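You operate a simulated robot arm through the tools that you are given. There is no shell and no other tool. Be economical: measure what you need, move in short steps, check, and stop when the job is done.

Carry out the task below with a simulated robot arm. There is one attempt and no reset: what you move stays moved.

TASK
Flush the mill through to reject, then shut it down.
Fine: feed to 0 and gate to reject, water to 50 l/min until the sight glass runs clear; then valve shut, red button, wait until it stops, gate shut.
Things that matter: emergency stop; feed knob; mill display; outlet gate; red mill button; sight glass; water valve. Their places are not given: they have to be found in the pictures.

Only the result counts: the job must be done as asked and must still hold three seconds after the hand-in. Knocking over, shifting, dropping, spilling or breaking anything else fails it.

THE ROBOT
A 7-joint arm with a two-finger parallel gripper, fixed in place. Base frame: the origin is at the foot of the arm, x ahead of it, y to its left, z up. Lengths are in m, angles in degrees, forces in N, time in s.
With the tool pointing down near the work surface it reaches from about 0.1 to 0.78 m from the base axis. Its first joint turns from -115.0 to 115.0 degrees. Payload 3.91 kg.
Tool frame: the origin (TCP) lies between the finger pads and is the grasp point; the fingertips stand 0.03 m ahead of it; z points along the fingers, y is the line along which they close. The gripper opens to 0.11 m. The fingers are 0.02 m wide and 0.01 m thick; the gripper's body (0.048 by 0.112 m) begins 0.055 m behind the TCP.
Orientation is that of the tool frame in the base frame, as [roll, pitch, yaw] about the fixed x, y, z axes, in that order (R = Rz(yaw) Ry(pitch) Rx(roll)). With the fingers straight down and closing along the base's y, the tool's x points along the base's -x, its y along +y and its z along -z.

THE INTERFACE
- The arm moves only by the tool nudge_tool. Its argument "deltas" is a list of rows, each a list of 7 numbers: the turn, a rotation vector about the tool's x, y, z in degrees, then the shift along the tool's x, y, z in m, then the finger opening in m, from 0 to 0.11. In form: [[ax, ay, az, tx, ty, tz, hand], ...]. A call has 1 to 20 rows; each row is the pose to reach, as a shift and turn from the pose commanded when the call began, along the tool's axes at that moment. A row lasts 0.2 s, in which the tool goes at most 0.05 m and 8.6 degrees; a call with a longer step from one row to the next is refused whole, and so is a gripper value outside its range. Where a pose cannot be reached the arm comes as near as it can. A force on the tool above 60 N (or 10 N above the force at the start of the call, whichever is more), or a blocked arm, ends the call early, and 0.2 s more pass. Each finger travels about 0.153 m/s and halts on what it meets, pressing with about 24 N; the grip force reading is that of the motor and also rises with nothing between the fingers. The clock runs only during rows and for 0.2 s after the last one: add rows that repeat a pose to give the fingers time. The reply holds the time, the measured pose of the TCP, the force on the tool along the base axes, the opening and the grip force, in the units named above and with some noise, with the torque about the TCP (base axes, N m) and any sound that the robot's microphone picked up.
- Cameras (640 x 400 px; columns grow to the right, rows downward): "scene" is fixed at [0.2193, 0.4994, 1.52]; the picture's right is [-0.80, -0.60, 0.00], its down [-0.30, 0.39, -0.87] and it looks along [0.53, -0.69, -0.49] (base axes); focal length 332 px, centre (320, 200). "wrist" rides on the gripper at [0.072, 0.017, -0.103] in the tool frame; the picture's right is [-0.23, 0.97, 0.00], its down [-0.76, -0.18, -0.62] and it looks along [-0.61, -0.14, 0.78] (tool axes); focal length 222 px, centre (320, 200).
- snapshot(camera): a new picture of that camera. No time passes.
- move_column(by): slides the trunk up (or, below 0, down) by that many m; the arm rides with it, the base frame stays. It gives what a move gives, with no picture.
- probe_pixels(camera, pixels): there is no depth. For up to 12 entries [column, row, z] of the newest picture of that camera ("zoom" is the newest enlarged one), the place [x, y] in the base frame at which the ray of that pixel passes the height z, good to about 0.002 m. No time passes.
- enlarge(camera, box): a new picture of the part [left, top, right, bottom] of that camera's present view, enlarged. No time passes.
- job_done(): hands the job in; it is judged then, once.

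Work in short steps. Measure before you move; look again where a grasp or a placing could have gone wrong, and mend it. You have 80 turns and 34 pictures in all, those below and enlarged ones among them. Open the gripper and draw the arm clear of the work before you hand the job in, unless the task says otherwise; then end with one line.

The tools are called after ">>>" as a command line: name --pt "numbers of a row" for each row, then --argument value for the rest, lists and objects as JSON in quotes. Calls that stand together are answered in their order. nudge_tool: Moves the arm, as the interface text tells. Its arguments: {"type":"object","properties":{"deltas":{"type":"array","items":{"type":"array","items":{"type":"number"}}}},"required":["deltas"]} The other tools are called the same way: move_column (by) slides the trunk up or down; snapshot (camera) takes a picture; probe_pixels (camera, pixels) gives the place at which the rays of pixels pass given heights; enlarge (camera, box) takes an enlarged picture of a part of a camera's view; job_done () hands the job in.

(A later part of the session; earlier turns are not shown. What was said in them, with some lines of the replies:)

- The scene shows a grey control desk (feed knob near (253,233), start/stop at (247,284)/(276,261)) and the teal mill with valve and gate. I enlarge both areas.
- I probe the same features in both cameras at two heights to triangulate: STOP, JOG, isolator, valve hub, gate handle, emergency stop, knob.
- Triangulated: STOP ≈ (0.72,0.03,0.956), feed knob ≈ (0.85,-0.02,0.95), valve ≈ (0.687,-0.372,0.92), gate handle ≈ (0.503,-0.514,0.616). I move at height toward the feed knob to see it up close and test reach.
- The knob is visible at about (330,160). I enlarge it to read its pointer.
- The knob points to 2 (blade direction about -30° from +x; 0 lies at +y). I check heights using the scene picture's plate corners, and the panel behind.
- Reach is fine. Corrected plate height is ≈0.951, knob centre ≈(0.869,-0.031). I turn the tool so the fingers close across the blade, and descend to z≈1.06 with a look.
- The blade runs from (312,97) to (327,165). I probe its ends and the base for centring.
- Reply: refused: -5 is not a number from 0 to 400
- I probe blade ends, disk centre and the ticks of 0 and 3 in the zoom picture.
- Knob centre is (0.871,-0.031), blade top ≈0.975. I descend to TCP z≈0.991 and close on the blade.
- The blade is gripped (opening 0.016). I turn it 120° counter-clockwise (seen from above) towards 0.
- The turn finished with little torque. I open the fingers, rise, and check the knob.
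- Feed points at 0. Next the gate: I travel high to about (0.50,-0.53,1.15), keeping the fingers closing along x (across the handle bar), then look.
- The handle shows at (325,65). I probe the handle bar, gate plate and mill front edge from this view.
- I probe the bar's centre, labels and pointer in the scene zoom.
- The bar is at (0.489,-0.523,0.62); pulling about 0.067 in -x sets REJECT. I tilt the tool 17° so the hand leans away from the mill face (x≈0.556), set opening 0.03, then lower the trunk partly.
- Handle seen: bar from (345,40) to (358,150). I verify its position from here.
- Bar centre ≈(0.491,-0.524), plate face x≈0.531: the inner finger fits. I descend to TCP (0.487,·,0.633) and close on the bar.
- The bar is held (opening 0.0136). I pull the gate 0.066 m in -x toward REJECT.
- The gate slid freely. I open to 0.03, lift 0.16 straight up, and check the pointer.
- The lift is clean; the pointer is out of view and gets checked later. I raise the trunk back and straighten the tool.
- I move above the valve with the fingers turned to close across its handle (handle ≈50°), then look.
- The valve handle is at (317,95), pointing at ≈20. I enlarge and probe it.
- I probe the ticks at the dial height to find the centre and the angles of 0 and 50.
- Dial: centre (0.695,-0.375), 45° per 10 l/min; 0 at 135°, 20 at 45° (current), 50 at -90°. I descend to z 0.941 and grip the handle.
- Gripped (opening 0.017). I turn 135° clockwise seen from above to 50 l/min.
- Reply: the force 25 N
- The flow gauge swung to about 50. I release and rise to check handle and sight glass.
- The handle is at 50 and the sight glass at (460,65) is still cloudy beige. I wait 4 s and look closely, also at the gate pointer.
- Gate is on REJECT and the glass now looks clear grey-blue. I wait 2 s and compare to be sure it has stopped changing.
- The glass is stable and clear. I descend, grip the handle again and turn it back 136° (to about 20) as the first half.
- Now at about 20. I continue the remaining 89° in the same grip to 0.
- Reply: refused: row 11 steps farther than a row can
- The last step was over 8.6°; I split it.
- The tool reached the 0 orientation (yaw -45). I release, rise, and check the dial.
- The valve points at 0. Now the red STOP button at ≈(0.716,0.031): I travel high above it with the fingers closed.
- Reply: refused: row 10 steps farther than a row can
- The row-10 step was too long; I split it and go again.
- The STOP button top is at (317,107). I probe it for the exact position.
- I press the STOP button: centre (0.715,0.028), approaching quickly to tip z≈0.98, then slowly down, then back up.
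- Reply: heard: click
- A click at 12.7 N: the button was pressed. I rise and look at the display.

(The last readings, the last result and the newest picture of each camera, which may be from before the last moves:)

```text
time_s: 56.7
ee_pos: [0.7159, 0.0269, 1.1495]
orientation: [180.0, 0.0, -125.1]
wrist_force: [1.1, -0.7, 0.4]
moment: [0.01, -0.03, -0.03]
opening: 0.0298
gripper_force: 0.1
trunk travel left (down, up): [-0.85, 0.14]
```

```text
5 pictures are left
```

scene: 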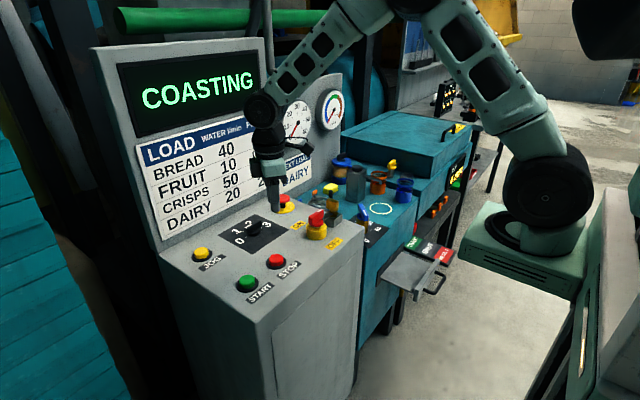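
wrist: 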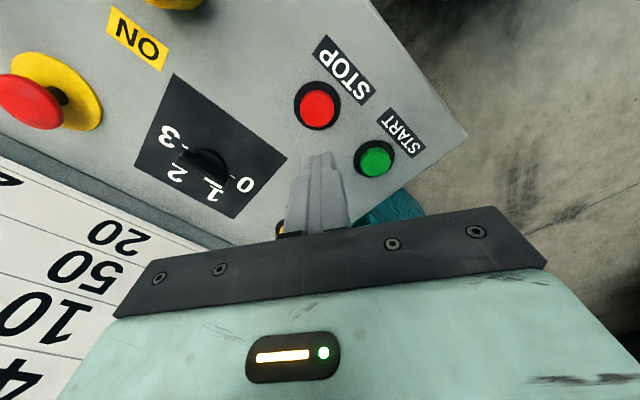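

Display: COASTING. Meanwhile I carry the arm back high to the spot above the gate handle (0.419,-0.524), yaw -90.

>>> nudge_tool --pt "0 0 -2.5 0.0444 -0.0052 -0.003 0.03" --pt "0 0 -5 0.0888 -0.0104 -0.006 0.03" --pt "0 0 -7.5 0.1332 -0.0157 -0.009 0.03" --pt "0 0 -10 0.1777 -0.0209 -0.012 0.03" --pt "0 0 -12.5 0.2221 -0.0261 -0.015 0.03" --pt "0 0 -15 0.2665 -0.0313 -0.018 0.03" --pt "0 0 -17.5 0.3109 -0.0366 -0.02 0.03" --pt "0 0 -20 0.3553 -0.0418 -0.02 0.03" --pt "0 0 -22.5 0.3997 -0.047 -0.02 0.03" --pt "0 0 -25 0.4441 -0.0522 -0.02 0.03" --pt "0 0 -27.5 0.4886 -0.0574 -0.02 0.03" --pt "0 0 -30 0.533 -0.0627 -0.02 0.03" --pt "0 0 -32.5 0.5774 -0.0679 -0.02 0.03" --pt "0 0 -35 0.6218 -0.0731 -0.02 0.03" --pt "0 0 -35 0.6218 -0.0731 -0.02 0.03"

>>> nudge_tool --pt "8.5 0 0 0 0 0 0.03" --pt "17 0 0 0 0 0 0.03" --pt "17 0 0 0 0 0 0.03"

>>> snapshot --camera "scene"

```text
time_s: 59.9
ee_pos: [0.4174, -0.5238, 1.169]
orientation: [180.0, 0.0, -90.0]
wrist_force: [0.6, -0.4, 0.0]
moment: [0.02, -0.01, -0.01]
opening: 0.0299
gripper_force: 0.1
trunk travel left (down, up): [-0.85, 0.14]
```

```text
time_s: 60.7
ee_pos: [0.4179, -0.5243, 1.1688]
orientation: [-162.9, 0.0, -90.1]
wrist_force: [0.8, 0.2, 0.0]
moment: [-0.02, -0.01, 0.01]
opening: 0.0299
gripper_force: 0.0
trunk travel left (down, up): [-0.85, 0.14]
```

```text
4 pictures are left
```

scene: 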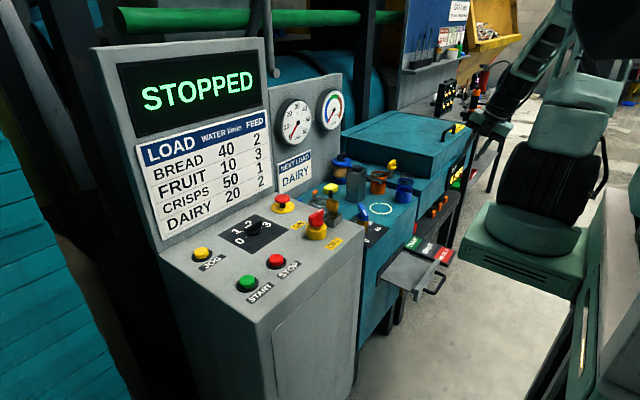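

STOPPED is shown. I lower the trunk 0.38, then descend onto the handle and grip it.

>>> move_column --by -0.38

>>> nudge_tool --pt "0 0 0 0 0.0106 0.0373 0.03" --pt "0 0 0 0 0.0212 0.0745 0.03" --pt "0 0 0 0 0.0318 0.1118 0.03" --pt "0 0 0 0 0.0424 0.149 0.03" --pt "0 0 0 0 0.0424 0.149 0.03" --pt "0 0 0 0 0.0424 0.149 0.0" --pt "0 0 0 0 0.0424 0.149 0.0"

```text
time_s: 64.4
ee_pos: [0.4181, -0.5232, 0.7884]
orientation: [-163.0, 0.0, -90.1]
wrist_force: [-0.7, 0.3, 0.0]
moment: [0.0, 0.02, 0.0]
opening: 0.03
gripper_force: 0.1
trunk travel left (down, up): [-0.47, 0.52]
```

```text
time_s: 66.0
ee_pos: [0.4204, -0.5241, 0.6316]
orientation: [-163.0, 0.0, -90.2]
wrist_force: [-1.2, -0.3, -7.3]
moment: [-0.92, 0.01, -0.25]
opening: 0.0133
gripper_force: 44.8
trunk travel left (down, up): [-0.47, 0.52]
```

Gripped. I push the gate back 0.067 m in +x to SHUT.

>>> nudge_tool --pt "0 0 0 0 -0.0107 0.0033 0" --pt "0 0 0 0 -0.0213 0.0065 0" --pt "0 0 0 0 -0.032 0.0098 0" --pt "0 0 0 0 -0.0427 0.0131 0" --pt "0 0 0 0 -0.0533 0.0163 0" --pt "0 0 0 0 -0.064 0.0196 0" --pt "0 0 0 0 -0.064 0.0196 0"

>>> nudge_tool --pt "0 0 0 0 0 0 0.03" --pt "0 0 0 0 0 0 0.03" --pt "0 0 0 0 -0.0117 -0.0383 0.03" --pt "0 0 0 0 -0.0234 -0.0765 0.03" --pt "0 0 0 0 -0.035 -0.1148 0.03" --pt "0 0 0 0 -0.0467 -0.153 0.03"

>>> move_column --by 0.38

>>> enlarge --camera "scene" --box '[360, 200, 480, 300]'

```text
time_s: 67.6
ee_pos: [0.4882, -0.524, 0.6339]
orientation: [-163.1, 0.0, -89.9]
wrist_force: [2.4, -7.4, -14.1]
moment: [0.1, 0.04, 0.01]
opening: 0.0133
gripper_force: 45.1
trunk travel left (down, up): [-0.47, 0.52]
```

```text
time_s: 69.0
ee_pos: [0.4872, -0.5246, 0.795]
orientation: [-163.0, 0.0, -90.1]
wrist_force: [0.0, 0.3, -0.8]
moment: [0.02, 0.0, -0.02]
opening: 0.0302
gripper_force: 0.1
trunk travel left (down, up): [-0.47, 0.52]
```

```text
time_s: 72.7
ee_pos: [0.4883, -0.5236, 1.1752]
orientation: [-163.0, 0.0, -89.9]
wrist_force: [-0.4, 0.6, -0.5]
moment: [-0.04, -0.01, 0.01]
opening: 0.0301
gripper_force: 0.1
trunk travel left (down, up): [-0.85, 0.14]
```

```text
4.00 times, centred on (420, 250) of scene
```

zoom: 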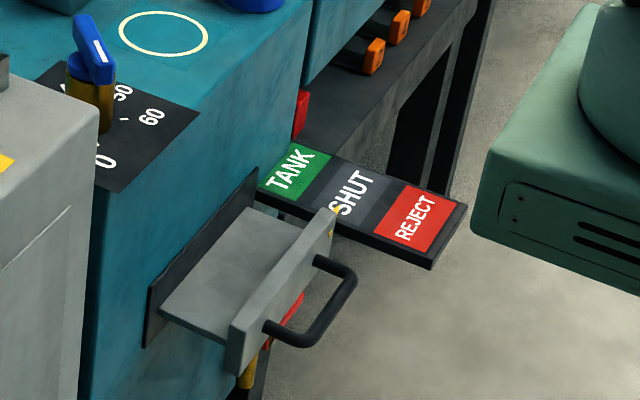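

The pointer is back at SHUT as at the start. I open the gripper, and check the whole scene once more.

>>> nudge_tool --pt "0 0 0 0 0.02 -0.01 0.08" --pt "0 0 0 0 0.04 -0.02 0.11" --pt "0 0 0 0 0.04 -0.02 0.11"

>>> snapshot --camera "scene"

```text
time_s: 73.5
ee_pos: [0.4448, -0.5225, 1.1833]
orientation: [-163.0, 0.0, -90.0]
wrist_force: [0.3, 0.3, 0.7]
moment: [0.01, -0.03, 0.03]
opening: 0.1099
gripper_force: 0.1
trunk travel left (down, up): [-0.85, 0.14]
```

```text
2 pictures are left
```

scene: 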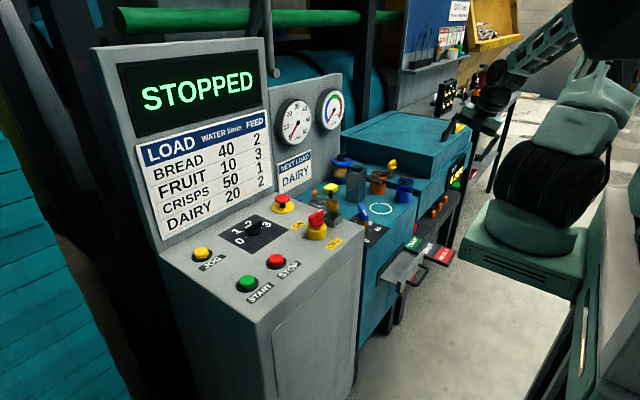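

Display STOPPED, feed 0, valve 0, gauge at 0, gate SHUT, arm clear. I hand in.

>>> job_done

```text
The job is handed in.
```

The mill was flushed to reject at 50 l/min until the sight glass ran clear. It is now stopped, with the feed at 0, the water valve and outlet gate shut, and the arm clear of the work.
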